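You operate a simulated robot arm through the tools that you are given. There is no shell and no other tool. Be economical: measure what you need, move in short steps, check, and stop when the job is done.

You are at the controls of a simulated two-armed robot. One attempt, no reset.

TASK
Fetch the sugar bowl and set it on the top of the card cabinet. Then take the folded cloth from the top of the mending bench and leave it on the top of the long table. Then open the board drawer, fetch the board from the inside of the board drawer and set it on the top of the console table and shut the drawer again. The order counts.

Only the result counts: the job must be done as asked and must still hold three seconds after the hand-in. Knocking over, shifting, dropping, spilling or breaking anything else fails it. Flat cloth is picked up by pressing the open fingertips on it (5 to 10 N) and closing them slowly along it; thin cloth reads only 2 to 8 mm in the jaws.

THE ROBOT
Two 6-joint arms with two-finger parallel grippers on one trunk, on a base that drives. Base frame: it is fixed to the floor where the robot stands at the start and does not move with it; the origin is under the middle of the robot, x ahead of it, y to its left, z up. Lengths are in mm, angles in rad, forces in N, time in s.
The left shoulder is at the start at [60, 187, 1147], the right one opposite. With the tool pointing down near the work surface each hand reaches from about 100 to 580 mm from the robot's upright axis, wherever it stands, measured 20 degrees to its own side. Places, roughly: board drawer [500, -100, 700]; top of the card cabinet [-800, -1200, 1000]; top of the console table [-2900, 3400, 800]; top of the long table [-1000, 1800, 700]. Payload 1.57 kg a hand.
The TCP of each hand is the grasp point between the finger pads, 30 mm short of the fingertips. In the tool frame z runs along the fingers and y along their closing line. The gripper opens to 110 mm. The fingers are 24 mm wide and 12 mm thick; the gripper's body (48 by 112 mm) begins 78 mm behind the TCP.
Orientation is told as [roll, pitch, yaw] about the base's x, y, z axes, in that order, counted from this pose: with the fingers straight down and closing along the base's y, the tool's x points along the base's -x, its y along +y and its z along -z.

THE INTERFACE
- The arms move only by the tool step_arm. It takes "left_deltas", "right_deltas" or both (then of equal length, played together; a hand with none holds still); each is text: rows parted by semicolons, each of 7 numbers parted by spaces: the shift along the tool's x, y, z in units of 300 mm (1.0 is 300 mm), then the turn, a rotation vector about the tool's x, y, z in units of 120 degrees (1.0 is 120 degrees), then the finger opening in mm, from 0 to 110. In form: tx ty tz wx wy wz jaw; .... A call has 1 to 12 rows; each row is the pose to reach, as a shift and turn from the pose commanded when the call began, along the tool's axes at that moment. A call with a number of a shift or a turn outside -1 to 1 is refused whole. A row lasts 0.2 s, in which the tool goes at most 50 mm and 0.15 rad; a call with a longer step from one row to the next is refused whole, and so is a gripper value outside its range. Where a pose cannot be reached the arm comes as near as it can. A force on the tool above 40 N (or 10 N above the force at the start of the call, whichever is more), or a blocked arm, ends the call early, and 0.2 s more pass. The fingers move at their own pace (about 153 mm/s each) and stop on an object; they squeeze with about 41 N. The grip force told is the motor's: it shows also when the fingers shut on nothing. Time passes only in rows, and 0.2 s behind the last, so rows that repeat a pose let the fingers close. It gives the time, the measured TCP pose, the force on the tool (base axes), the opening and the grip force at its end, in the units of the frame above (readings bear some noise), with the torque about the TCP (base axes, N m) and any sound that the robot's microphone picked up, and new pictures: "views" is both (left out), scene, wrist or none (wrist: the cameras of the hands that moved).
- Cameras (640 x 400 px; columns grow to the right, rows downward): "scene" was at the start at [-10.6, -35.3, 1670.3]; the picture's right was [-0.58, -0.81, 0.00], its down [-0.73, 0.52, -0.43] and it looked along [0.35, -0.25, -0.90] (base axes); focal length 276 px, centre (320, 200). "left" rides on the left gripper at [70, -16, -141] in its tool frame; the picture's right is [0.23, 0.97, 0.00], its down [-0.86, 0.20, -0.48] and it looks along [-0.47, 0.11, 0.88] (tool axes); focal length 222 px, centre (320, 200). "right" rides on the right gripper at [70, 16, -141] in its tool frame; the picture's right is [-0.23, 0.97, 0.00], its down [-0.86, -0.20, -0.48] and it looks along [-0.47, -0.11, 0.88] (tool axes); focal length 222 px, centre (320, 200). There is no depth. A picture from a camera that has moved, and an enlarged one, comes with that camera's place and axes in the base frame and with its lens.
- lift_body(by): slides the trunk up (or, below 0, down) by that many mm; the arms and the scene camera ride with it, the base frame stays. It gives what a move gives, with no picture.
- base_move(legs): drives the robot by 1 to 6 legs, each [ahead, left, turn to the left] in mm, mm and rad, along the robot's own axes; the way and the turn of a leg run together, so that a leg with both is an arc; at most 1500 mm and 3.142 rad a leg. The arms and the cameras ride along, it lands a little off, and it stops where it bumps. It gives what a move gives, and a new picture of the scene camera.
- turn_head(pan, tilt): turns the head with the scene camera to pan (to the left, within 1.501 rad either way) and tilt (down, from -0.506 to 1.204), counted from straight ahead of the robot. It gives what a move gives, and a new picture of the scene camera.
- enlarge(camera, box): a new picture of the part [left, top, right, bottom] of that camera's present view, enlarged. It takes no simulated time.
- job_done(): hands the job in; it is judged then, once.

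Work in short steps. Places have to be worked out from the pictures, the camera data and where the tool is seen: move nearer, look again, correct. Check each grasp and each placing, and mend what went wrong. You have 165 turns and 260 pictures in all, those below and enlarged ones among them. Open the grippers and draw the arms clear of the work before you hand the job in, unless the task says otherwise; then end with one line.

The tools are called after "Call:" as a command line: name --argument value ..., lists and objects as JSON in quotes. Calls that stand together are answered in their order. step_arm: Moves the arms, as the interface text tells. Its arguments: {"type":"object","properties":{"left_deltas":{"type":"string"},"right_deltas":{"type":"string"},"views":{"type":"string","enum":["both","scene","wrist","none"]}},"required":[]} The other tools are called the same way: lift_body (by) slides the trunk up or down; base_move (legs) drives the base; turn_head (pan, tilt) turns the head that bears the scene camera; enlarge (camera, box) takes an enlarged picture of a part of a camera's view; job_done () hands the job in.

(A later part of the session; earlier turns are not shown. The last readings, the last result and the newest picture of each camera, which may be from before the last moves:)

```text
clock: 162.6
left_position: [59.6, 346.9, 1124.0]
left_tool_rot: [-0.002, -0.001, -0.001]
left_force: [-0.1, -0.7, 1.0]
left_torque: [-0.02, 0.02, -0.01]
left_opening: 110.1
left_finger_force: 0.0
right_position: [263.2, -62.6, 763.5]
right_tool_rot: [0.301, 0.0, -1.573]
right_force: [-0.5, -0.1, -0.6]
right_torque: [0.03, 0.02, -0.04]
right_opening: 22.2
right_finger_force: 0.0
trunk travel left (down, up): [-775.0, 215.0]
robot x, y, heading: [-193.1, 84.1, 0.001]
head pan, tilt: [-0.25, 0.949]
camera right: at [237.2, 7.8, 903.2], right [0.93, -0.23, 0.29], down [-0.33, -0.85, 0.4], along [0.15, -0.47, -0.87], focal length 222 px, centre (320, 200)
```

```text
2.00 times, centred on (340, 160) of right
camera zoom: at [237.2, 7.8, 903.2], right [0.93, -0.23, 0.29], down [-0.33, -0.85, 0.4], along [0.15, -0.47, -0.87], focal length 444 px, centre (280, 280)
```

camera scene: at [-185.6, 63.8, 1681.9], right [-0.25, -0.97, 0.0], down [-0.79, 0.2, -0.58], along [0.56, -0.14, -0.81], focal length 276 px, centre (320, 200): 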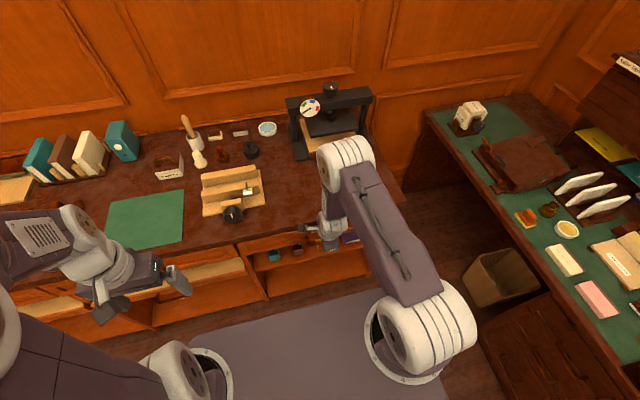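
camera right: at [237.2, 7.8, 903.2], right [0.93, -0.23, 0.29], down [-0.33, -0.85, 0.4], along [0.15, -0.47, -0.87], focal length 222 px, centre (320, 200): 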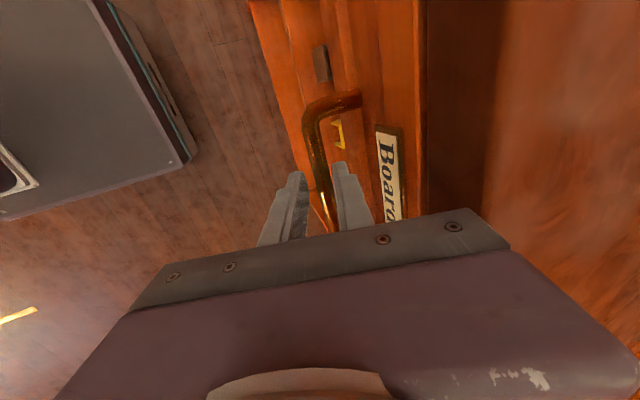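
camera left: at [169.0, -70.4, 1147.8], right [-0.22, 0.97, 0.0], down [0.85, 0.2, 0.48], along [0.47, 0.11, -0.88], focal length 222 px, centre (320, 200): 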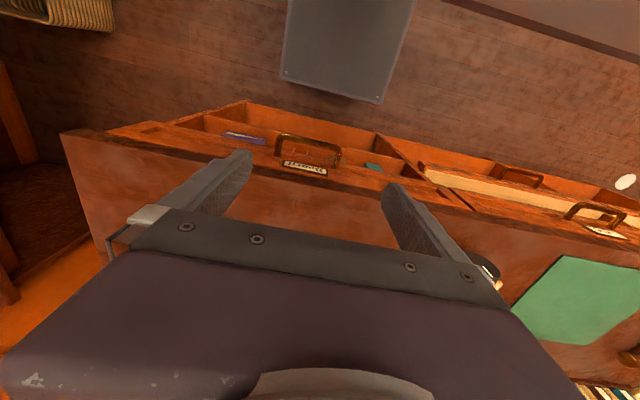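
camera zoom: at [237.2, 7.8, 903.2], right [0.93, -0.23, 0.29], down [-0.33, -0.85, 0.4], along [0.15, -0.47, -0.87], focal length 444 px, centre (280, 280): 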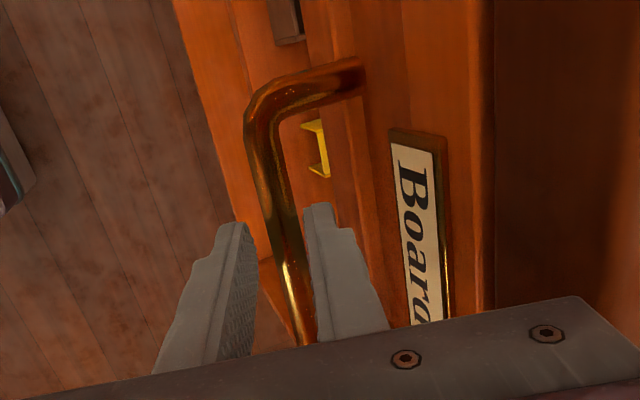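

The bar is between the fingers. Close on it.

Call:
step_arm --right_deltas "0 0 0 0 0 0 15; 0 0 0 0 0 0 8; 0 0 0 0 0 0 2; 0 0 0 0 0 0 2" --views "wrist"

```text
clock: 163.6
left_position: [60.1, 345.4, 1124.6]
left_tool_rot: [-0.002, -0.002, 0.001]
left_force: [0.3, 0.0, -0.1]
left_torque: [-0.01, 0.02, 0.03]
left_opening: 109.7
left_finger_force: 0.2
right_position: [263.7, -61.8, 764.6]
right_tool_rot: [0.3, -0.001, -1.57]
right_force: [1.4, -2.2, 4.7]
right_torque: [-0.06, -0.04, 0.77]
right_opening: 12.8
right_finger_force: 30.1
trunk travel left (down, up): [-775.0, 215.0]
robot x, y, heading: [-197.2, 83.6, 0.003]
head pan, tilt: [-0.25, 0.949]
camera right: at [237.0, 7.9, 903.5], right [0.93, -0.23, 0.29], down [-0.33, -0.86, 0.4], along [0.16, -0.47, -0.87], focal length 222 px, centre (320, 200)
```

right: 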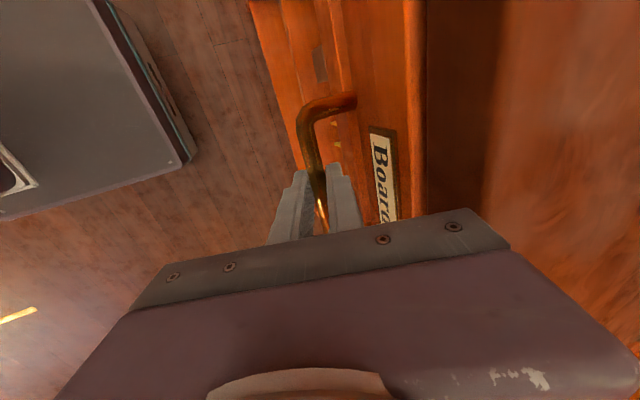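

Bar gripped (12.8 mm). Pull the drawer straight back along −x.

Call:
step_arm --right_deltas "0 -0.032 -0.01 0 0 0 2; 0 -0.08 -0.0247 0 0 0 2; 0 -0.127 -0.0394 0 0 0 2; 0 -0.175 -0.0541 0 0 0 2; 0 -0.223 -0.0689 0 0 0 2; 0 -0.27 -0.0837 0 0 0 2; 0 -0.318 -0.0985 0 0 0 2; 0 -0.318 -0.0985 0 0 0 2" --views "scene"

```text
clock: 165.4
left_position: [58.6, 347.3, 1124.8]
left_tool_rot: [-0.004, -0.004, 0.001]
left_force: [0.0, 0.5, -0.1]
left_torque: [0.02, 0.0, 0.02]
left_opening: 110.0
left_finger_force: 0.1
right_position: [163.4, -62.3, 760.8]
right_tool_rot: [0.302, -0.001, -1.573]
right_force: [-0.6, 5.6, 31.4]
right_torque: [-0.27, -0.16, 0.66]
right_opening: 12.8
right_finger_force: 29.5
trunk travel left (down, up): [-775.0, 215.0]
robot x, y, heading: [-196.3, 81.7, 0.005]
head pan, tilt: [-0.25, 0.949]
camera scene: at [-189.2, 66.4, 1682.1], right [-0.25, -0.97, 0.0], down [-0.79, 0.2, -0.58], along [0.57, -0.14, -0.81], focal length 276 px, centre (320, 200)
```

scene: 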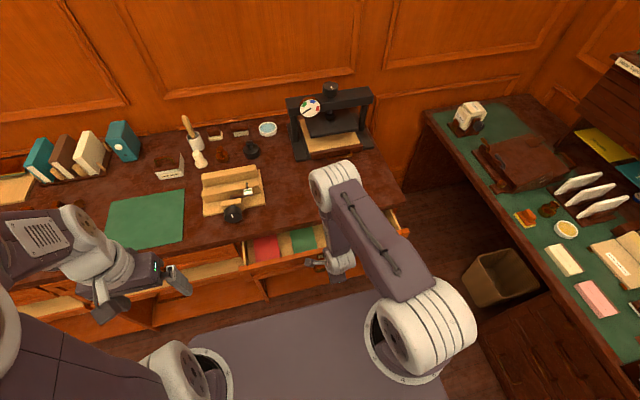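

Drawer is open 100 mm; items (red, green) visible. Relieve the vertical load by raising ~3 mm and pull 110 mm more.

Call:
step_arm --right_deltas "0 0.003 -0.01 0 0 0 2; 0 -0.045 -0.0247 0 0 0 2; 0 -0.092 -0.0394 0 0 0 2; 0 -0.14 -0.0541 0 0 0 2; 0 -0.187 -0.0689 0 0 0 2; 0 -0.235 -0.0837 0 0 0 2; 0 -0.283 -0.0985 0 0 0 2; 0 -0.347 -0.118 0 0 0 2; 0 -0.347 -0.118 0 0 0 2" --views "scene"

```text
clock: 167.4
left_position: [59.1, 343.3, 1124.5]
left_tool_rot: [0.001, -0.003, -0.002]
left_force: [-0.3, -0.3, 0.0]
left_torque: [-0.03, 0.02, 0.02]
left_opening: 110.4
left_finger_force: 0.0
right_position: [75.7, -53.4, 761.3]
right_tool_rot: [0.29, -0.002, -1.577]
right_force: [-0.4, -25.7, 17.2]
right_torque: [-0.67, -0.06, 0.51]
right_opening: 13.2
right_finger_force: 30.0
right hand out of reach, approached as far as the arm can: row 7, 8, 9
trunk travel left (down, up): [-775.0, 215.0]
robot x, y, heading: [-195.4, 81.5, 0.002]
head pan, tilt: [-0.25, 0.949]
camera scene: at [-186.3, 59.9, 1682.1], right [-0.25, -0.97, 0.0], down [-0.79, 0.2, -0.58], along [0.56, -0.14, -0.81], focal length 276 px, centre (320, 200)
```

scene: 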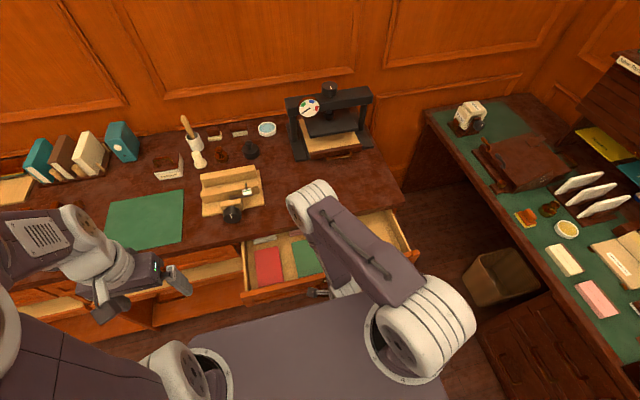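

Open ~190 mm. Zoom into the drawer to see what's inside.

Call:
enlarge --camera "scene" --box '[230, 200, 430, 320]'

Call:
enlarge --camera "right" --box '[0, 0, 640, 400]'

```text
3.20 times, centred on (330, 260) of scene
camera zoom: at [-186.3, 59.9, 1682.1], right [-0.25, -0.97, 0.0], down [-0.79, 0.2, -0.58], along [0.56, -0.14, -0.81], focal length 884 px, centre (288, 8)
```

zoom: 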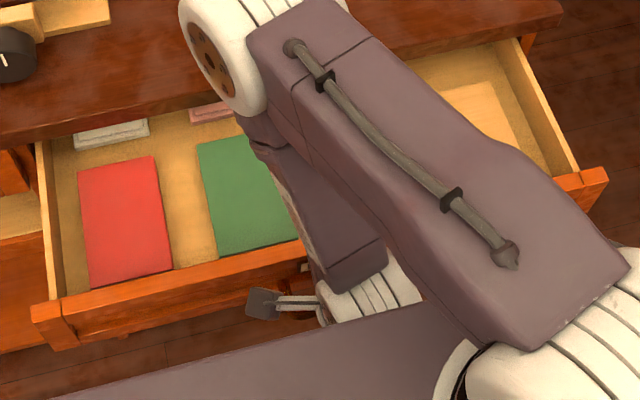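

```text
1.00 times, centred on (320, 200) of right (not enlarged: the box is as wide or as high as the picture)
camera zoom: at [51.2, 16.8, 901.7], right [0.93, -0.23, 0.28], down [-0.33, -0.85, 0.4], along [0.15, -0.47, -0.87], focal length 222 px, centre (320, 200)
```

zoom: 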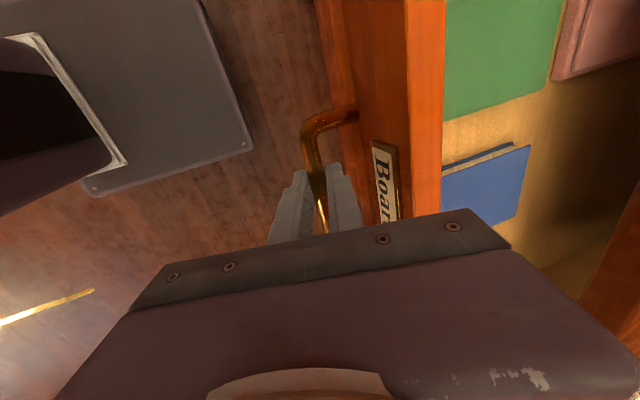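

Several flat things lie inside; the arm hides part of it. Release the handle and withdraw the hand along its axis.

Call:
step_arm --right_deltas "0 0.067 0.031 0 0 0 2; 0 0.067 0.031 0 0 0 24; 0 0.067 0.031 0 0 0 24; 0 0.067 -0.02 0 0 0 24; 0 0.067 -0.07 0 0 0 24; 0 0.067 -0.12 0 0 0 24; 0 0.067 -0.185 0 0 0 24; 0 0.067 -0.25 0 0 0 24" --views "wrist"

```text
clock: 169.2
left_position: [59.3, 345.6, 1125.2]
left_tool_rot: [-0.002, -0.001, 0.001]
left_force: [-0.8, -0.6, -1.2]
left_torque: [0.02, -0.02, -0.03]
left_opening: 109.9
left_finger_force: 0.2
right_position: [76.4, -51.4, 839.4]
right_tool_rot: [0.295, -0.001, -1.573]
right_force: [-0.3, 0.2, 0.5]
right_torque: [0.03, 0.03, 0.01]
right_opening: 24.1
right_finger_force: 0.1
trunk travel left (down, up): [-775.0, 215.0]
robot x, y, heading: [-193.0, 84.0, -0.004]
head pan, tilt: [-0.25, 0.949]
camera right: at [51.4, 19.0, 980.3], right [0.93, -0.23, 0.28], down [-0.33, -0.85, 0.4], along [0.15, -0.47, -0.87], focal length 222 px, centre (320, 200)
```

right: 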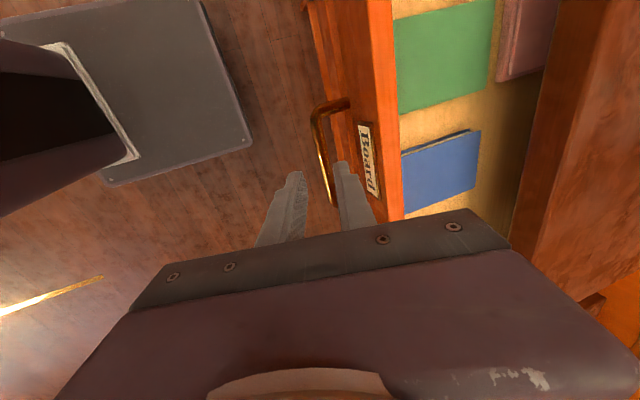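

Clear of the handle. Raise, untilt and move the right arm aside to the right to see the whole drawer.

Call:
step_arm --right_deltas "0 0.04 -0.12 0.03 0 0 24; 0 0.08 -0.24 0.06 0 0 24; 0 0.12 -0.36 0.09 0 0 24; 0 0.167 -0.5 0.12 0 0 24; -0.1 0.2 -0.6 0.143 0 0 24; -0.25 0.2 -0.65 0.143 0 0 24; -0.4 0.2 -0.7 0.143 0 0 24; -0.55 0.2 -0.7 0.143 0 0 24; -0.7 0.2 -0.7 0.143 0 0 24" --views "scene"

Call:
turn_head --pan -0.1 --tilt 1.1

Call:
enlarge --camera "scene" --box '[200, 100, 440, 250]'

```text
clock: 171.2
left_position: [61.6, 344.3, 1124.5]
left_tool_rot: [-0.001, -0.001, 0.001]
left_force: [0.4, 0.4, 0.1]
left_torque: [0.03, -0.02, 0.03]
left_opening: 110.0
left_finger_force: 0.1
right_position: [71.4, -261.4, 1060.0]
right_tool_rot: [0.0, 0.001, -1.57]
right_force: [-0.4, 0.1, 0.6]
right_torque: [0.02, -0.01, -0.02]
right_opening: 24.1
right_finger_force: 0.0
right hand out of reach, approached as far as the arm can: row 1, 2, 3, 4, 6
trunk travel left (down, up): [-775.0, 215.0]
robot x, y, heading: [-196.3, 80.8, 0.006]
head pan, tilt: [-0.25, 0.949]
camera scene: at [-185.0, 61.4, 1681.9], right [-0.25, -0.97, 0.0], down [-0.79, 0.2, -0.58], along [0.56, -0.14, -0.81], focal length 276 px, centre (320, 200)
```

scene: 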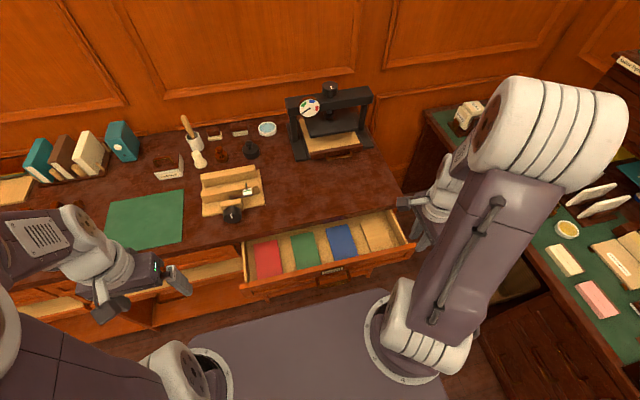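

```text
clock: 171.9
left_position: [60.2, 346.0, 1123.7]
left_tool_rot: [-0.002, 0.0, -0.001]
left_force: [-0.6, -1.1, 0.6]
left_torque: [0.01, 0.0, -0.01]
left_opening: 110.1
left_finger_force: 0.0
right_position: [71.2, -260.0, 1060.0]
right_tool_rot: [0.001, 0.0, -1.573]
right_force: [-0.5, 0.1, 0.1]
right_torque: [-0.02, 0.0, 0.02]
right_opening: 24.1
right_finger_force: 0.1
trunk travel left (down, up): [-775.0, 215.0]
robot x, y, heading: [-195.1, 77.6, 0.002]
head pan, tilt: [-0.099, 1.1]
camera scene: at [-193.3, 75.3, 1671.7], right [-0.1, -1.0, 0.0], down [-0.89, 0.09, -0.45], along [0.45, -0.04, -0.89], focal length 276 px, centre (320, 200)
```

scene: 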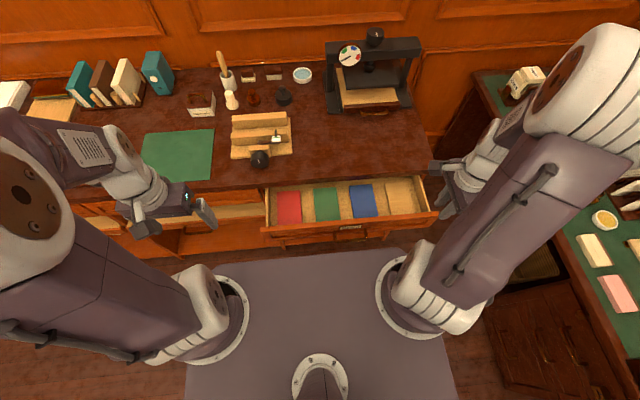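

```text
2.67 times, centred on (320, 175) of scene
camera zoom: at [-193.3, 75.3, 1671.7], right [-0.1, -1.0, 0.0], down [-0.89, 0.09, -0.45], along [0.45, -0.04, -0.89], focal length 737 px, centre (320, 267)
```

zoom: 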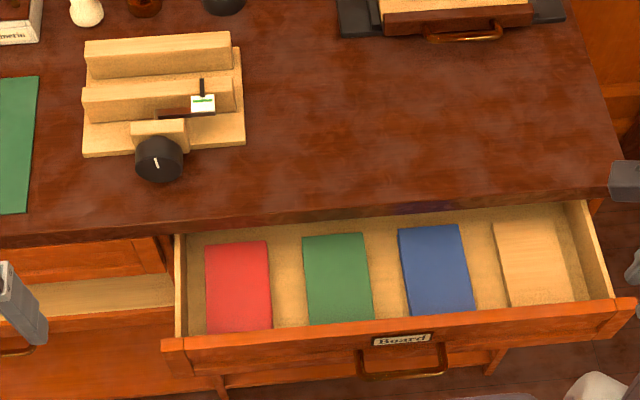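

Four flat pieces: red, green, blue and a pale wooden one (plus things further back). I need to decide which is "the board"; zoom in, also on the tag with the green stripe on the bench.

Call:
enlarge --camera "scene" --box '[255, 175, 445, 245]'

Call:
enlarge --camera "scene" --box '[225, 100, 305, 175]'

Call:
enlarge --camera "scene" --box '[60, 40, 330, 130]'

```text
3.37 times, centred on (350, 210) of scene
camera zoom: at [-193.3, 75.3, 1671.7], right [-0.1, -1.0, 0.0], down [-0.89, 0.09, -0.45], along [0.45, -0.04, -0.89], focal length 931 px, centre (219, 166)
```

zoom: 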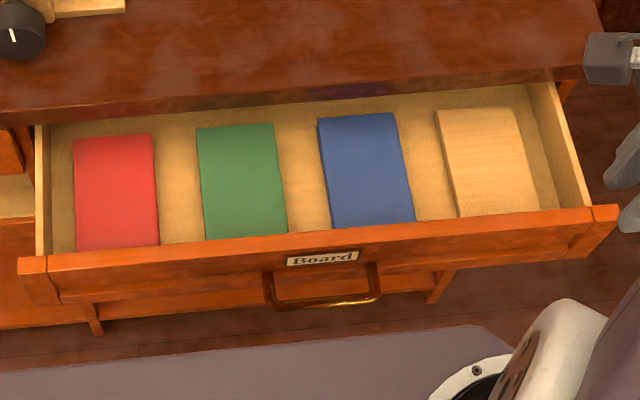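

```text
5.33 times, centred on (265, 138) of scene
camera zoom: at [-193.3, 75.3, 1671.7], right [-0.1, -1.0, 0.0], down [-0.89, 0.09, -0.45], along [0.45, -0.04, -0.89], focal length 1474 px, centre (613, 533)
```

zoom: 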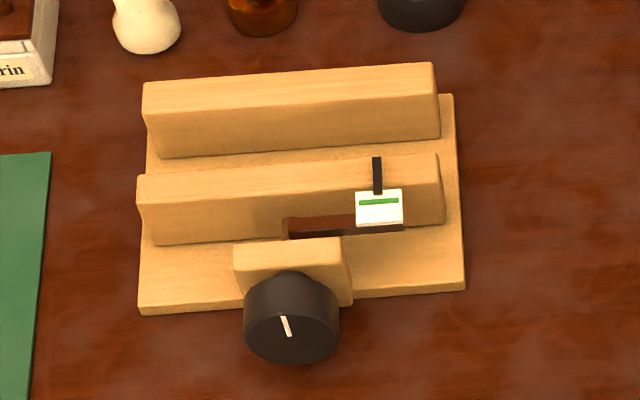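

```text
2.37 times, centred on (195, 85) of scene
camera zoom: at [-193.3, 75.3, 1671.7], right [-0.1, -1.0, 0.0], down [-0.89, 0.09, -0.45], along [0.45, -0.04, -0.89], focal length 655 px, centre (616, 473)
```

zoom: 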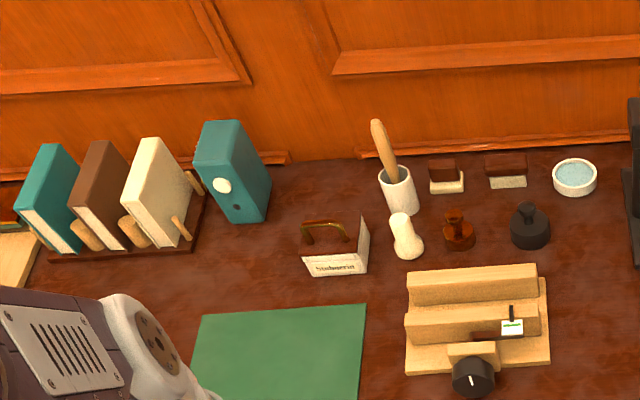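

Let me inspect the drawer contents from above with the left wrist camera.

Call:
step_arm --left_deltas "0 -0.15 0.03 0 0 0 110; 0 -0.3 0.06 0 0 0 110; 0 -0.45 0.1 0 0 0 110; 0 -0.6 0.14 0 0 0 110; 0 -0.75 0.18 0 0 0 110; 0 -0.9 0.2 0 0 0 110; 0 -1 0.2 0 0 0 110" --views "wrist"

Call:
enlarge --camera "left" --box '[100, 0, 540, 250]'

```text
clock: 173.5
left_position: [60.8, 47.0, 1062.3]
left_tool_rot: [-0.001, 0.0, 0.002]
left_force: [0.4, -0.4, -0.2]
left_torque: [-0.01, -0.01, 0.01]
left_opening: 110.4
left_finger_force: 0.1
right_position: [71.2, -261.1, 1059.7]
right_tool_rot: [0.0, 0.001, -1.573]
right_force: [0.0, 0.1, 0.5]
right_torque: [0.01, 0.02, -0.02]
right_opening: 24.0
right_finger_force: 0.1
trunk travel left (down, up): [-775.0, 215.0]
robot x, y, heading: [-193.8, 77.8, 0.002]
head pan, tilt: [-0.099, 1.1]
camera left: at [-9.2, 29.6, 1203.3], right [-0.23, 0.97, 0.0], down [0.85, 0.2, 0.48], along [0.47, 0.11, -0.88], focal length 222 px, centre (320, 200)
```

left: 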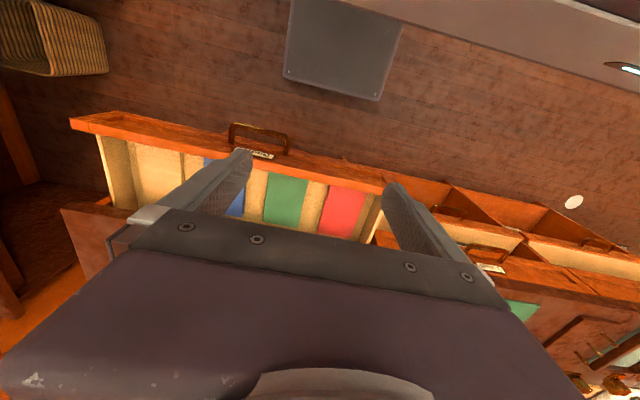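

```text
1.45 times, centred on (320, 125) of left
camera zoom: at [-9.2, 29.6, 1203.3], right [-0.23, 0.97, 0.0], down [0.85, 0.2, 0.48], along [0.47, 0.11, -0.88], focal length 323 px, centre (320, 309)
```

zoom: 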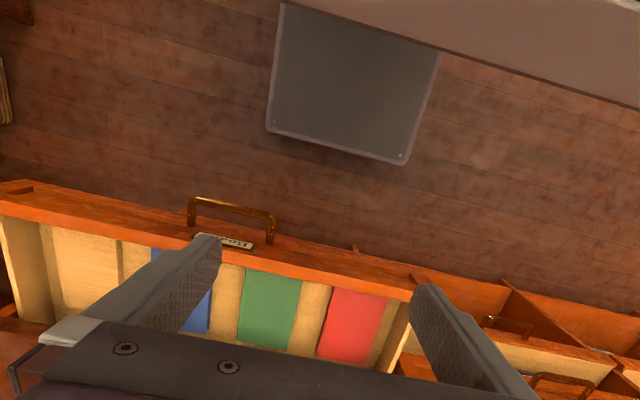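

Shift the left hand forward and right for an unobstructed view.

Call:
step_arm --left_deltas "-0.1 -0.1 0 0 0 0 110; -0.22 -0.2 0 0 0 0 110; -0.3 -0.33 0 0 0 0 110; -0.3 -0.33 0 0 0 0 110" --views "none"

Call:
enlarge --camera "left" --box '[100, 30, 420, 230]'

```text
clock: 174.5
left_position: [150.9, -52.6, 1066.4]
left_tool_rot: [0.0, -0.002, 0.0]
left_force: [-0.9, 0.4, 0.2]
left_torque: [-0.04, 0.02, 0.03]
left_opening: 110.3
left_finger_force: 0.1
right_position: [71.0, -260.2, 1061.1]
right_tool_rot: [0.0, 0.0, -1.573]
right_force: [-0.6, 1.0, 0.0]
right_torque: [0.01, -0.01, 0.02]
right_opening: 24.2
right_finger_force: 0.1
trunk travel left (down, up): [-775.0, 215.0]
robot x, y, heading: [-198.5, 78.7, 0.007]
head pan, tilt: [-0.099, 1.1]
```

```text
2.00 times, centred on (260, 130) of left
camera zoom: at [79.5, -68.6, 1205.6], right [-0.23, 0.97, 0.0], down [0.85, 0.2, 0.48], along [0.47, 0.11, -0.88], focal length 444 px, centre (440, 340)
```

zoom: 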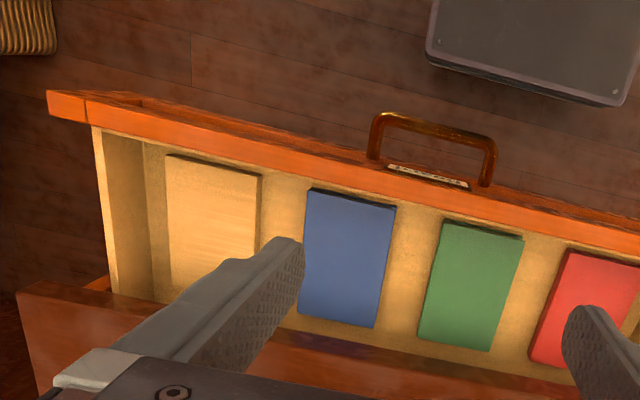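

All four slabs look alike, and further back there were two more items (grey, pink). I need the drawer further open. Retract the left hand, back the base 115 mm and re-grip the handle.

Call:
step_arm --left_deltas "0.1 0.15 -0.05 0 0 0 110; 0.2 0.3 -0.1 0 0 0 110; 0.3 0.45 -0.15 0 0 0 110; 0.3 0.6 -0.2 0 0 0 110; 0.3 0.75 -0.2 0 0 0 110; 0.3 0.9 -0.2 0 0 0 110; 0.3 1 -0.2 0 0 0 110" --views "none"

Call:
base_move --legs '[[-115, 0, 0]]'

Call:
step_arm --right_deltas "0.12 0.08 0 0 0 0 24; 0.24 0.16 0 0 0 0 24; 0.36 0.24 0.05 0 0 0 24; 0.48 0.32 0.15 0 0 0 24; 0.6 0.38 0.27 0 0 0 24; 0.667 0.4 0.4 -0.04 0 0 24; 0.667 0.4 0.5 -0.08 0 0 24; 0.667 0.4 0.6 -0.12 0 0 24; 0.667 0.4 0.7 -0.143 0 0 24; 0.667 0.4 0.75 -0.143 0 0 24; 0.667 0.4 0.75 -0.143 0 0 24" --views "both"

```text
refused: row 1 steps farther than a row can; nothing moved
```

```text
clock: 175.7
left_position: [40.5, -51.9, 1064.3]
left_tool_rot: [-0.002, 0.001, 0.003]
left_force: [0.3, -0.3, -0.5]
left_torque: [-0.01, 0.03, 0.0]
left_opening: 110.0
left_finger_force: 0.0
right_position: [-38.6, -259.6, 1059.9]
right_tool_rot: [-0.001, -0.001, -1.571]
right_force: [0.8, -0.5, 0.0]
right_torque: [0.0, 0.0, 0.02]
right_opening: 23.9
right_finger_force: 0.2
trunk travel left (down, up): [-775.0, 215.0]
robot x, y, heading: [-307.6, 79.3, 0.005]
head pan, tilt: [-0.099, 1.1]
camera scene: at [-301.9, 75.1, 1671.7], right [-0.1, -1.0, 0.0], down [-0.89, 0.09, -0.45], along [0.45, -0.04, -0.89], focal length 276 px, centre (320, 200)
```

scene: 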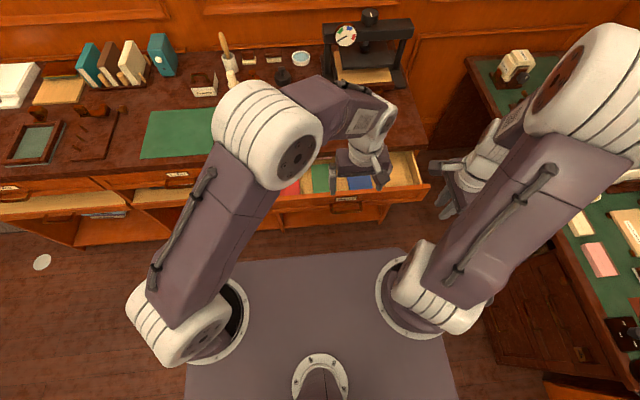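

```text
refused: row 4 steps farther than a row can; nothing moved
```

Steps were too long; retry with shorter rows, left hand first, then the right.

Call:
step_arm --left_deltas "0.05 0.13 -0.03 0 0 0 110; 0.1 0.26 -0.06 0 0 0 110; 0.15 0.39 -0.09 0 0 0 110; 0.2 0.52 -0.12 0 0 0 110; 0.2 0.67 -0.15 0 0 0 110; 0.2 0.82 -0.18 0 0 0 110; 0.2 0.97 -0.2 0 0 0 110" --views "none"

Call:
step_arm --right_deltas "0.12 0.08 0 0 0 0 24; 0.24 0.16 0 0 0 0 24; 0.36 0.24 0.05 0 0 0 24; 0.46 0.31 0.12 0 0 0 24; 0.56 0.36 0.22 0 0 0 24; 0.64 0.4 0.33 -0.03 0 0 24; 0.667 0.4 0.45 -0.07 0 0 24; 0.667 0.4 0.57 -0.11 0 0 24; 0.667 0.4 0.69 -0.143 0 0 24; 0.667 0.4 0.75 -0.143 0 0 24; 0.667 0.4 0.75 -0.143 0 0 24" --views "both"

```text
clock: 177.3
left_position: [-21.1, 242.2, 1125.6]
left_tool_rot: [-0.002, -0.002, 0.001]
left_force: [0.1, 0.4, 1.5]
left_torque: [-0.02, -0.02, 0.0]
left_opening: 110.1
left_finger_force: 0.0
right_position: [-38.9, -258.8, 1060.9]
right_tool_rot: [0.001, 0.0, -1.571]
right_force: [-0.8, -0.5, -0.3]
right_torque: [0.0, 0.0, 0.0]
right_opening: 23.9
right_finger_force: 0.0
trunk travel left (down, up): [-775.0, 215.0]
robot x, y, heading: [-306.3, 82.7, 0.004]
head pan, tilt: [-0.099, 1.1]
```

```text
clock: 179.7
left_position: [-21.0, 241.1, 1126.1]
left_tool_rot: [-0.002, -0.001, 0.002]
left_force: [0.1, -0.4, 0.0]
left_torque: [0.0, 0.04, -0.02]
left_opening: 110.1
left_finger_force: 0.0
right_position: [79.6, -59.7, 834.3]
right_tool_rot: [0.298, 0.0, -1.567]
right_force: [0.3, -0.2, -1.1]
right_torque: [0.05, 0.03, -0.02]
right_opening: 23.9
right_finger_force: 0.0
right hand out of reach, approached as far as the arm can: row 7, 8, 9
trunk travel left (down, up): [-775.0, 215.0]
robot x, y, heading: [-306.8, 81.8, 0.002]
head pan, tilt: [-0.099, 1.1]
camera scene: at [-302.9, 74.6, 1671.7], right [-0.1, -1.0, 0.0], down [-0.89, 0.09, -0.45], along [0.45, -0.04, -0.89], focal length 276 px, centre (320, 200)
camera right: at [53.6, 9.5, 974.6], right [0.93, -0.22, 0.29], down [-0.33, -0.86, 0.4], along [0.16, -0.47, -0.87], focal length 222 px, centre (320, 200)
```

scene: 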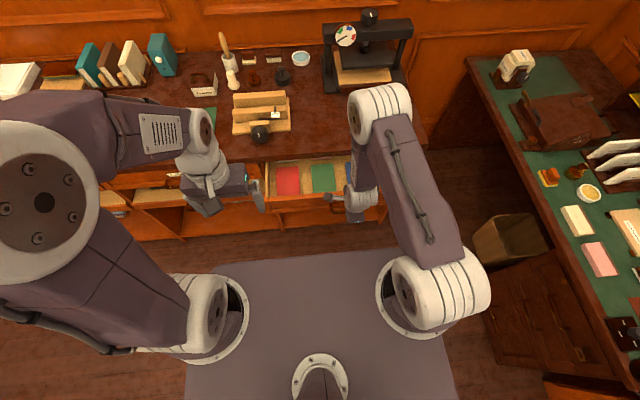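
right: 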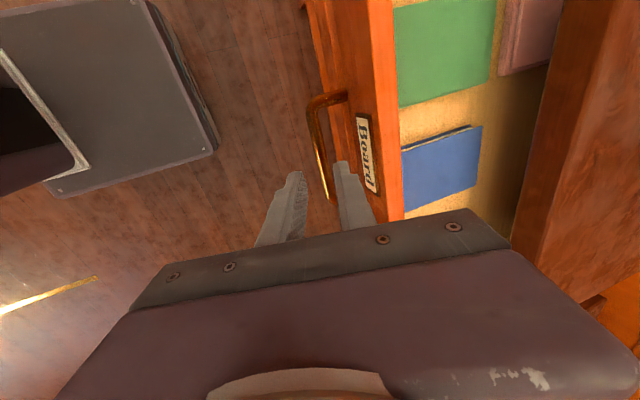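

Geometry relative to the bar matches the first grasp. Advance 74 mm along the tool, close, and pull.

Call:
step_arm --right_deltas "0 -0.003 0.06 0 0 0 24; 0 -0.003 0.12 0 0 0 24; 0 -0.003 0.17 0 0 0 24; 0 -0.003 0.21 0 0 0 24; 0 -0.003 0.235 0 0 0 24; 0 -0.003 0.247 0 0 0 24; 0 -0.003 0.247 0 0 0 24" --views "wrist"

Call:
step_arm --right_deltas "0 0 0 0 0 0 15; 0 0 0 0 0 0 8; 0 0 0 0 0 0 2; 0 0 0 0 0 0 2" --views "none"

```text
clock: 181.3
left_position: [-21.5, 241.3, 1125.7]
left_tool_rot: [-0.001, -0.002, 0.001]
left_force: [0.1, 0.4, -0.4]
left_torque: [0.0, 0.01, 0.0]
left_opening: 110.0
left_finger_force: 0.0
right_position: [99.2, -59.8, 765.0]
right_tool_rot: [0.3, -0.001, -1.572]
right_force: [0.1, 0.4, 0.2]
right_torque: [0.03, -0.01, -0.01]
right_opening: 24.1
right_finger_force: 0.1
trunk travel left (down, up): [-775.0, 215.0]
robot x, y, heading: [-305.0, 81.5, 0.004]
head pan, tilt: [-0.099, 1.1]
camera right: at [74.6, 10.7, 904.6], right [0.93, -0.23, 0.29], down [-0.33, -0.86, 0.4], along [0.15, -0.47, -0.87], focal length 222 px, centre (320, 200)
```

right: 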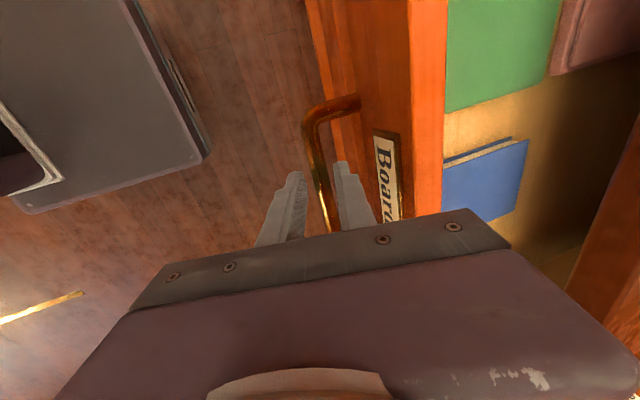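

```text
clock: 182.3
left_position: [-22.3, 240.4, 1125.5]
left_tool_rot: [-0.002, -0.002, 0.002]
left_force: [-0.6, 0.5, 0.4]
left_torque: [-0.01, -0.01, 0.01]
left_opening: 110.0
left_finger_force: 0.1
right_position: [100.2, -59.6, 764.5]
right_tool_rot: [0.301, 0.0, -1.571]
right_force: [1.5, -2.4, 6.1]
right_torque: [-0.11, -0.02, 0.74]
right_opening: 12.3
right_finger_force: 28.9
trunk travel left (down, up): [-775.0, 215.0]
robot x, y, heading: [-307.0, 76.4, -0.002]
head pan, tilt: [-0.099, 1.1]
```

Gripped again. Pull another 110 mm.

Call:
step_arm --right_deltas "0 -0.032 -0.012 0 0 0 2; 0 -0.08 -0.028 0 0 0 2; 0 -0.127 -0.044 0 0 0 2; 0 -0.175 -0.06 0 0 0 2; 0 -0.223 -0.075 0 0 0 2; 0 -0.27 -0.09 0 0 0 2; 0 -0.318 -0.107 0 0 0 2; 0 -0.35 -0.118 0 0 0 2; 0 -0.35 -0.118 0 0 0 2" --views "scene"

```text
clock: 184.3
left_position: [-21.8, 242.5, 1124.3]
left_tool_rot: [-0.001, -0.001, 0.003]
left_force: [-0.8, -0.6, -0.5]
left_torque: [-0.01, -0.03, 0.0]
left_opening: 110.1
left_finger_force: 0.1
right_position: [-10.5, -60.5, 765.4]
right_tool_rot: [0.299, -0.001, -1.569]
right_force: [-0.2, 9.5, -6.3]
right_torque: [0.17, 0.05, 0.83]
right_opening: 12.8
right_finger_force: 29.2
trunk travel left (down, up): [-775.0, 215.0]
robot x, y, heading: [-306.4, 79.5, 0.003]
head pan, tilt: [-0.099, 1.1]
camera scene: at [-303.2, 77.1, 1671.6], right [-0.1, -1.0, 0.0], down [-0.89, 0.09, -0.45], along [0.45, -0.05, -0.89], focal length 276 px, centre (320, 200)
```

scene: 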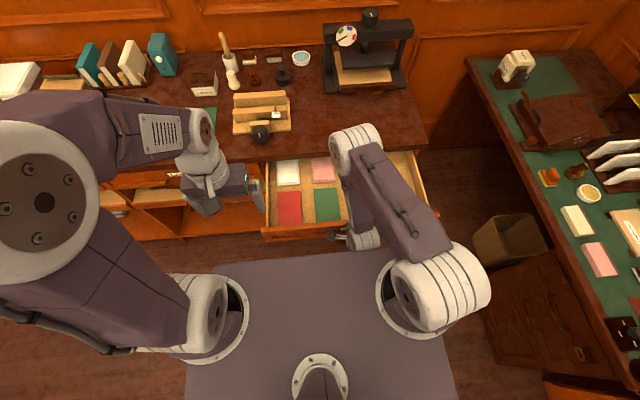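

Open ≈270 mm; a white and a pink item lie in the back. Release the handle and withdraw.

Call:
step_arm --right_deltas "0 0 0 0 0 0 10; 0 0 0 0 0 0 24; 0 0 0 0 0 0 24; 0 0 -0.06 0 0 0 24; 0 0 -0.14 0 0 0 24; 0 0 -0.24 0 0 0 24; 0 0.01 -0.36 0.03 0 0 24; 0 0.04 -0.5 0.07 0 0 24; 0 0.08 -0.64 0.1 0 0 24; 0 0.12 -0.76 0.143 0 0 24; -0.1 0.15 -0.86 0.143 0 0 24; -0.2 0.15 -0.95 0.143 0 0 24" --views "none"

Call:
step_arm --right_deltas "-0.15 0 0 0 0 0 24; -0.3 0 0 0 0 0 24; -0.45 0 0 0 0 0 24; -0.6 0 0 0 0 0 24; -0.75 0 0 0 0 0 24" --views "scene"

Call:
enlarge --camera "scene" --box '[250, 135, 450, 255]'

```text
clock: 186.9
left_position: [-22.6, 240.2, 1125.1]
left_tool_rot: [0.0, -0.004, 0.003]
left_force: [0.8, 0.7, 0.4]
left_torque: [0.01, -0.03, 0.0]
left_opening: 109.8
left_finger_force: 0.0
right_position: [-34.8, -121.8, 1057.9]
right_tool_rot: [-0.003, 0.002, -1.57]
right_force: [0.0, -0.8, 0.6]
right_torque: [0.01, -0.05, 0.0]
right_opening: 24.0
right_finger_force: 0.1
right hand out of reach, approached as far as the arm can: row 6, 7, 8, 9, 10, 11, 12
trunk travel left (down, up): [-775.0, 215.0]
robot x, y, heading: [-304.1, 80.0, 0.001]
head pan, tilt: [-0.099, 1.1]
```

```text
clock: 188.1
left_position: [-22.5, 240.2, 1125.2]
left_tool_rot: [-0.001, -0.002, 0.002]
left_force: [-0.9, 0.1, 0.3]
left_torque: [0.03, 0.0, 0.02]
left_opening: 110.3
left_finger_force: 0.1
right_position: [-34.5, -346.7, 1058.0]
right_tool_rot: [-0.001, 0.003, -1.57]
right_force: [0.2, -0.9, -0.1]
right_torque: [0.0, 0.01, -0.01]
right_opening: 24.1
right_finger_force: 0.1
trunk travel left (down, up): [-775.0, 215.0]
robot x, y, heading: [-302.9, 80.6, 0.001]
head pan, tilt: [-0.099, 1.1]
camera scene: at [-303.8, 72.7, 1671.7], right [-0.1, -1.0, 0.0], down [-0.89, 0.09, -0.45], along [0.45, -0.04, -0.89], focal length 276 px, centre (320, 200)
```

scene: 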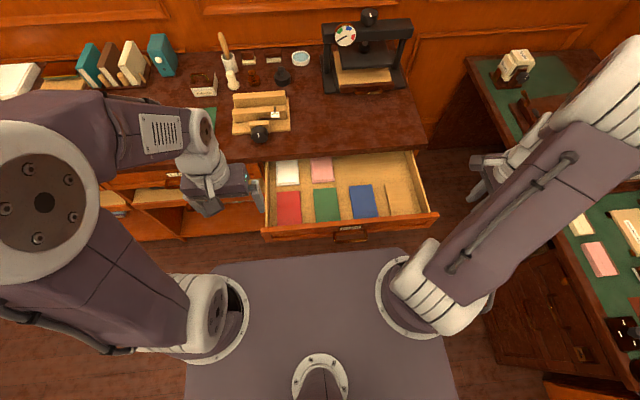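

```text
3.20 times, centred on (350, 195) of scene
camera zoom: at [-303.8, 72.7, 1671.7], right [-0.1, -1.0, 0.0], down [-0.89, 0.09, -0.45], along [0.45, -0.04, -0.89], focal length 884 px, centre (224, 216)
```

zoom: 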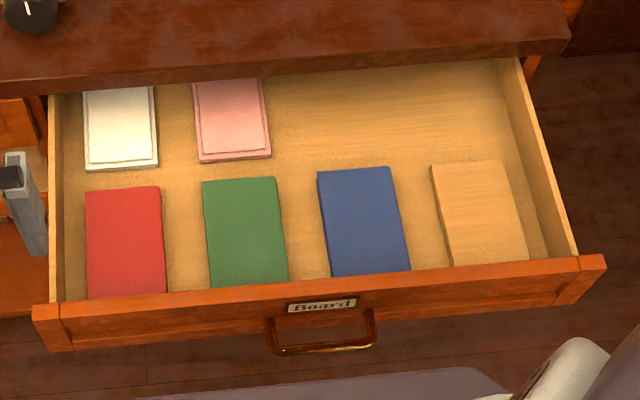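

Six slabs: white and pink pads, red/green/blue booklets, and one plain wooden slab – that wooden one is the board, near x 80–216, y −229…−315. I slide the base right 190 mm and bring the right hand (turned to yaw 0) above it.

Call:
base_move --legs '[[0, -190, 0]]'

Call:
step_arm --right_deltas "0.08 0.03 0 0 0 -0.0682 24; 0.16 0.06 0 0 0 -0.1364 40; 0.24 0.09 0.03 0 0 -0.2046 60; 0.32 0.12 0.06 0 0 -0.2728 80; 0.4 0.15 0.09 0 0 -0.341 100; 0.48 0.18 0.12 0 0 -0.4092 110; 0.56 0.21 0.15 0 0 -0.4774 110; 0.64 0.24 0.18 0 0 -0.5456 110; 0.72 0.27 0.21 0 0 -0.6138 110; 0.8 0.29 0.24 0 0 -0.682 110; 0.88 0.313 0.27 0 0 -0.75 110; 0.88 0.313 0.27 0 0 -0.75 110" --views "both"

```text
clock: 189.6
left_position: [-20.8, 51.5, 1125.3]
left_tool_rot: [-0.004, -0.003, 0.0]
left_force: [1.0, -0.1, 0.6]
left_torque: [-0.01, -0.04, -0.02]
left_opening: 110.0
left_finger_force: 0.1
right_position: [-35.2, -534.9, 1059.5]
right_tool_rot: [-0.001, -0.003, -1.572]
right_force: [0.7, 0.1, 0.7]
right_torque: [0.01, -0.02, 0.0]
right_opening: 23.9
right_finger_force: 0.1
trunk travel left (down, up): [-775.0, 215.0]
robot x, y, heading: [-308.1, -109.6, 0.002]
head pan, tilt: [-0.099, 1.1]
camera scene: at [-303.6, -112.6, 1671.7], right [-0.1, -1.0, 0.0], down [-0.89, 0.09, -0.45], along [0.45, -0.05, -0.89], focal length 276 px, centre (320, 200)
```

scene: 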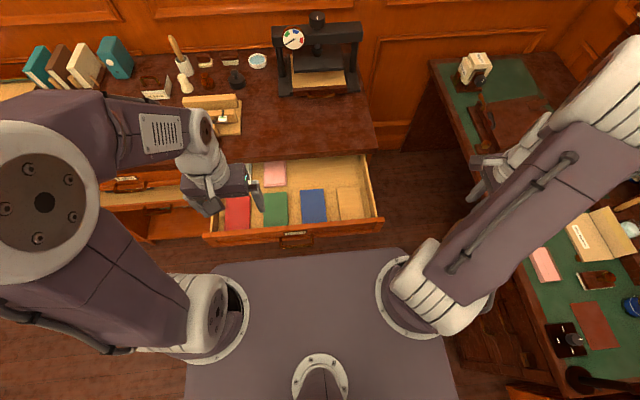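

```text
clock: 192.2
left_position: [-21.1, 49.3, 1125.3]
left_tool_rot: [0.0, -0.001, 0.0]
left_force: [0.0, -0.7, 0.0]
left_torque: [0.03, -0.01, -0.01]
left_opening: 110.3
left_finger_force: 0.0
right_position: [57.9, -272.5, 977.9]
right_tool_rot: [0.002, -0.001, 0.001]
right_force: [-1.0, -0.9, -0.6]
right_torque: [-0.02, -0.01, -0.03]
right_opening: 109.8
right_finger_force: 0.0
trunk travel left (down, up): [-775.0, 215.0]
robot x, y, heading: [-303.9, -110.6, 0.0]
head pan, tilt: [-0.099, 1.1]
camera scene: at [-303.8, -116.6, 1671.7], right [-0.1, -0.99, 0.0], down [-0.89, 0.09, -0.45], along [0.45, -0.04, -0.89], focal length 276 px, centre (320, 200)
camera right: at [-11.1, -255.7, 1118.7], right [0.23, 0.97, 0.0], down [0.85, -0.2, 0.48], along [0.47, -0.11, -0.88], focal length 222 px, centre (320, 200)
```

scene: 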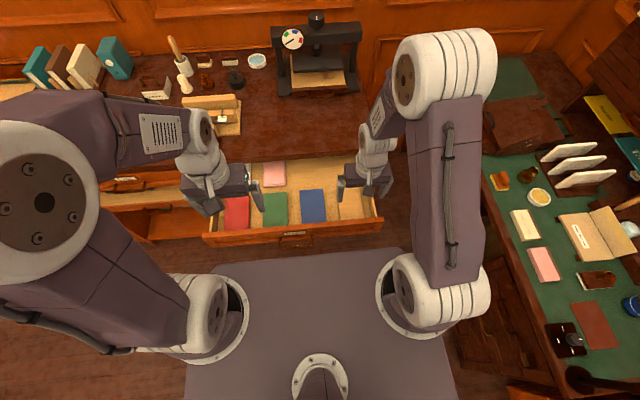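
right: 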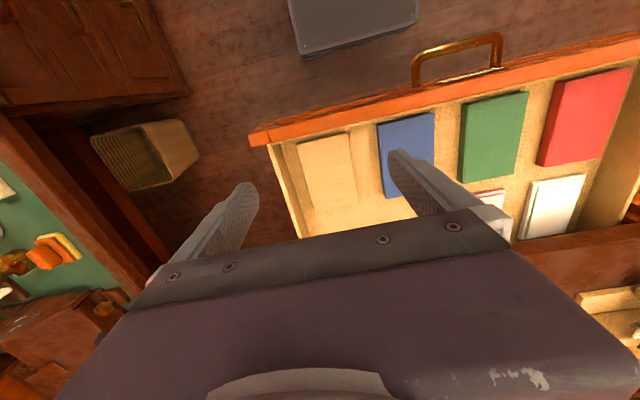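

Call:
enlarge --camera "right" --box '[250, 110, 410, 240]'

Call:
enlarge --camera "scene" --box '[280, 150, 400, 250]'

```text
3.08 times, centred on (330, 175) of right
camera zoom: at [-11.1, -255.7, 1118.7], right [0.23, 0.97, 0.0], down [0.85, -0.2, 0.48], along [0.47, -0.11, -0.88], focal length 684 px, centre (289, 277)
```

zoom: 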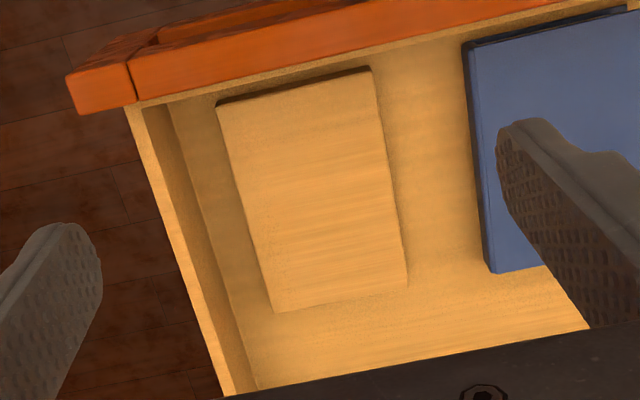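

```text
4.00 times, centred on (340, 200) of scene
camera zoom: at [-303.8, -116.6, 1671.7], right [-0.1, -0.99, 0.0], down [-0.89, 0.09, -0.45], along [0.45, -0.04, -0.89], focal length 1105 px, centre (240, 200)
```

zoom: 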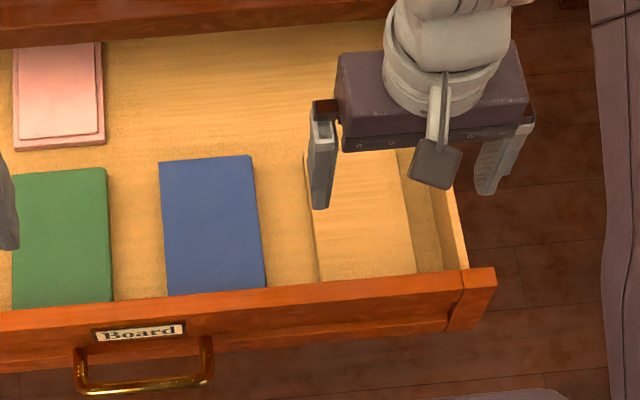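

Board top is ≈z 710, centre ≈(158, −276), ~92 mm wide in y. Move above it and lower partway.

Call:
step_arm --right_deltas "-0.12 -0.004 0 0 0 0 110; -0.24 -0.008 0.05 0 0 0 110; -0.33 -0.012 0.12 0 0 0 110; -0.33 -0.012 0.25 0 0 0 110; -0.33 -0.012 0.38 0 0 0 110; -0.33 -0.012 0.46 0 0 0 110; -0.33 -0.012 0.46 0 0 0 110" --views "wrist"

Call:
enlarge --camera "right" --box '[200, 30, 440, 250]'

```text
clock: 193.8
left_position: [-21.6, 49.1, 1126.5]
left_tool_rot: [-0.002, -0.001, 0.0]
left_force: [-0.3, -0.3, 0.0]
left_torque: [0.01, 0.0, 0.0]
left_opening: 110.3
left_finger_force: 0.1
right_position: [158.2, -272.8, 842.0]
right_tool_rot: [0.0, 0.001, -0.001]
right_force: [0.3, 0.0, 0.8]
right_torque: [0.0, -0.01, 0.04]
right_opening: 110.0
right_finger_force: 0.0
trunk travel left (down, up): [-775.0, 215.0]
robot x, y, heading: [-311.1, -110.0, -0.001]
head pan, tilt: [-0.099, 1.1]
camera right: at [88.2, -256.9, 982.9], right [0.23, 0.97, 0.0], down [0.85, -0.2, 0.48], along [0.47, -0.11, -0.88], focal length 222 px, centre (320, 200)
```

right: 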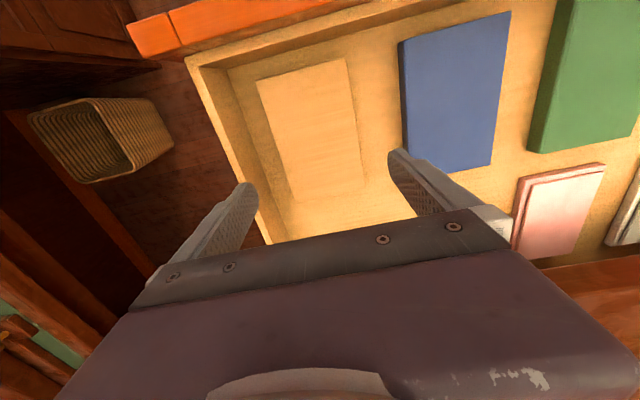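

```text
1.82 times, centred on (320, 140) of right
camera zoom: at [88.2, -256.9, 982.9], right [0.23, 0.97, 0.0], down [0.85, -0.2, 0.48], along [0.47, -0.11, -0.88], focal length 404 px, centre (320, 309)
```

zoom: 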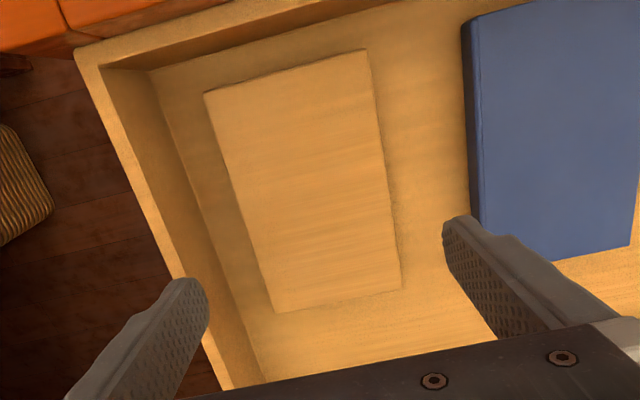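

Refined: board top z≈732, centre y≈−274.5, width ≈88. Descend to TCP 762.

Call:
step_arm --right_deltas "0.027 -0.006 0.08 0 0 0 110; 0.027 -0.006 0.15 0 0 0 110; 0.027 -0.006 0.21 0 0 0 110; 0.027 -0.006 0.25 0 0 0 110; 0.027 -0.006 0.265 0 0 0 110; 0.027 -0.006 0.265 0 0 0 110" --views "wrist"

Call:
enlarge --camera "right" --box '[160, 30, 460, 250]'

```text
clock: 194.8
left_position: [-23.8, 50.1, 1126.2]
left_tool_rot: [-0.003, -0.003, -0.002]
left_force: [-0.6, -0.5, 1.0]
left_torque: [0.01, 0.0, -0.02]
left_opening: 110.0
left_finger_force: 0.0
right_position: [157.0, -278.3, 776.2]
right_tool_rot: [0.001, -0.018, 0.0]
right_force: [-0.6, 0.9, 20.6]
right_torque: [-1.44, 0.27, -0.15]
right_opening: 109.4
right_finger_force: 0.1
trunk travel left (down, up): [-775.0, 215.0]
robot x, y, heading: [-306.2, -111.1, 0.007]
head pan, tilt: [-0.099, 1.1]
stopped in row 4 (right hand): the force on the tool passed its limit at 52 N (the readings are from after the stop); the commanded pose is now the measured one
camera right: at [84.5, -260.6, 917.3], right [0.23, 0.97, 0.0], down [0.85, -0.2, 0.49], along [0.48, -0.11, -0.87], focal length 222 px, centre (320, 200)
```

right: 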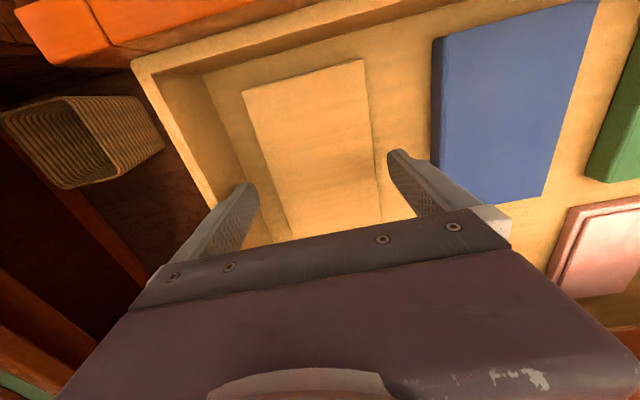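

```text
1.82 times, centred on (310, 140) of right
camera zoom: at [84.5, -260.6, 917.3], right [0.23, 0.97, 0.0], down [0.85, -0.2, 0.49], along [0.48, -0.11, -0.87], focal length 404 px, centre (338, 309)
```

zoom: 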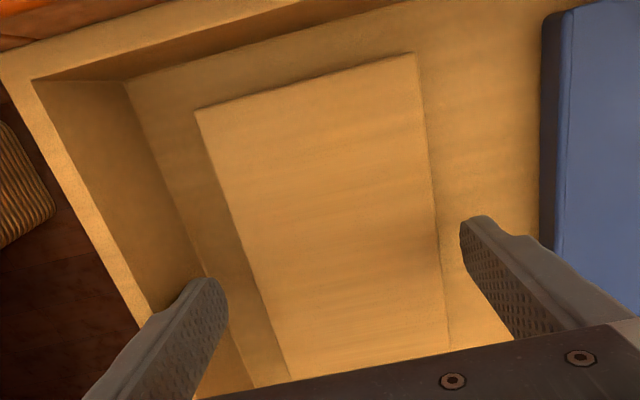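

The outer finger met the drawer's side wall. Lift a little, shift 5 mm to +y and narrow the opening to 100 mm, then descend again.

Call:
step_arm --right_deltas "0 0 -0.04 0 0.0086 0 110; 0.02 0.018 -0.04 0 0.0086 0 100; 0.02 0.018 -0.03 0 0.0086 0 100; 0.02 0.018 0 0 0.0086 0 100; 0.02 0.018 0.02 0 0.0086 0 100; 0.02 0.018 0.035 0 0.0086 0 100; 0.02 0.018 0.05 0 0.0086 0 100" --views "wrist"

```text
clock: 196.4
left_position: [-21.0, 48.5, 1124.3]
left_tool_rot: [-0.002, -0.002, 0.0]
left_force: [-0.2, 0.5, -0.4]
left_torque: [0.01, -0.02, -0.01]
left_opening: 109.9
left_finger_force: 0.1
right_position: [151.8, -273.9, 759.1]
right_tool_rot: [-0.001, 0.005, 0.0]
right_force: [0.0, 0.3, -0.5]
right_torque: [0.0, -0.02, -0.02]
right_opening: 100.1
right_finger_force: 0.1
trunk travel left (down, up): [-775.0, 215.0]
robot x, y, heading: [-304.4, -106.6, 0.004]
head pan, tilt: [-0.099, 1.1]
camera right: at [82.7, -256.1, 900.8], right [0.23, 0.97, 0.0], down [0.86, -0.2, 0.47], along [0.46, -0.11, -0.88], focal length 222 px, centre (320, 200)
```

right: 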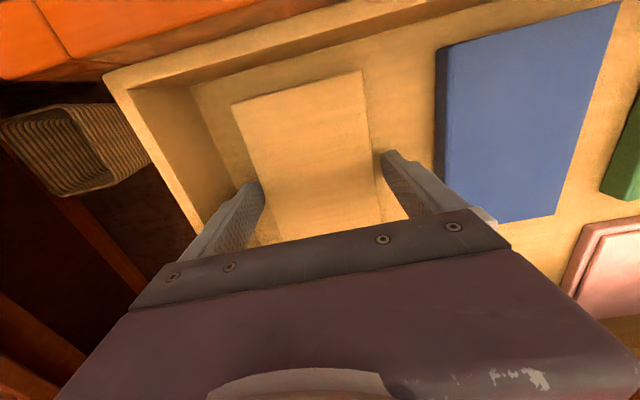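

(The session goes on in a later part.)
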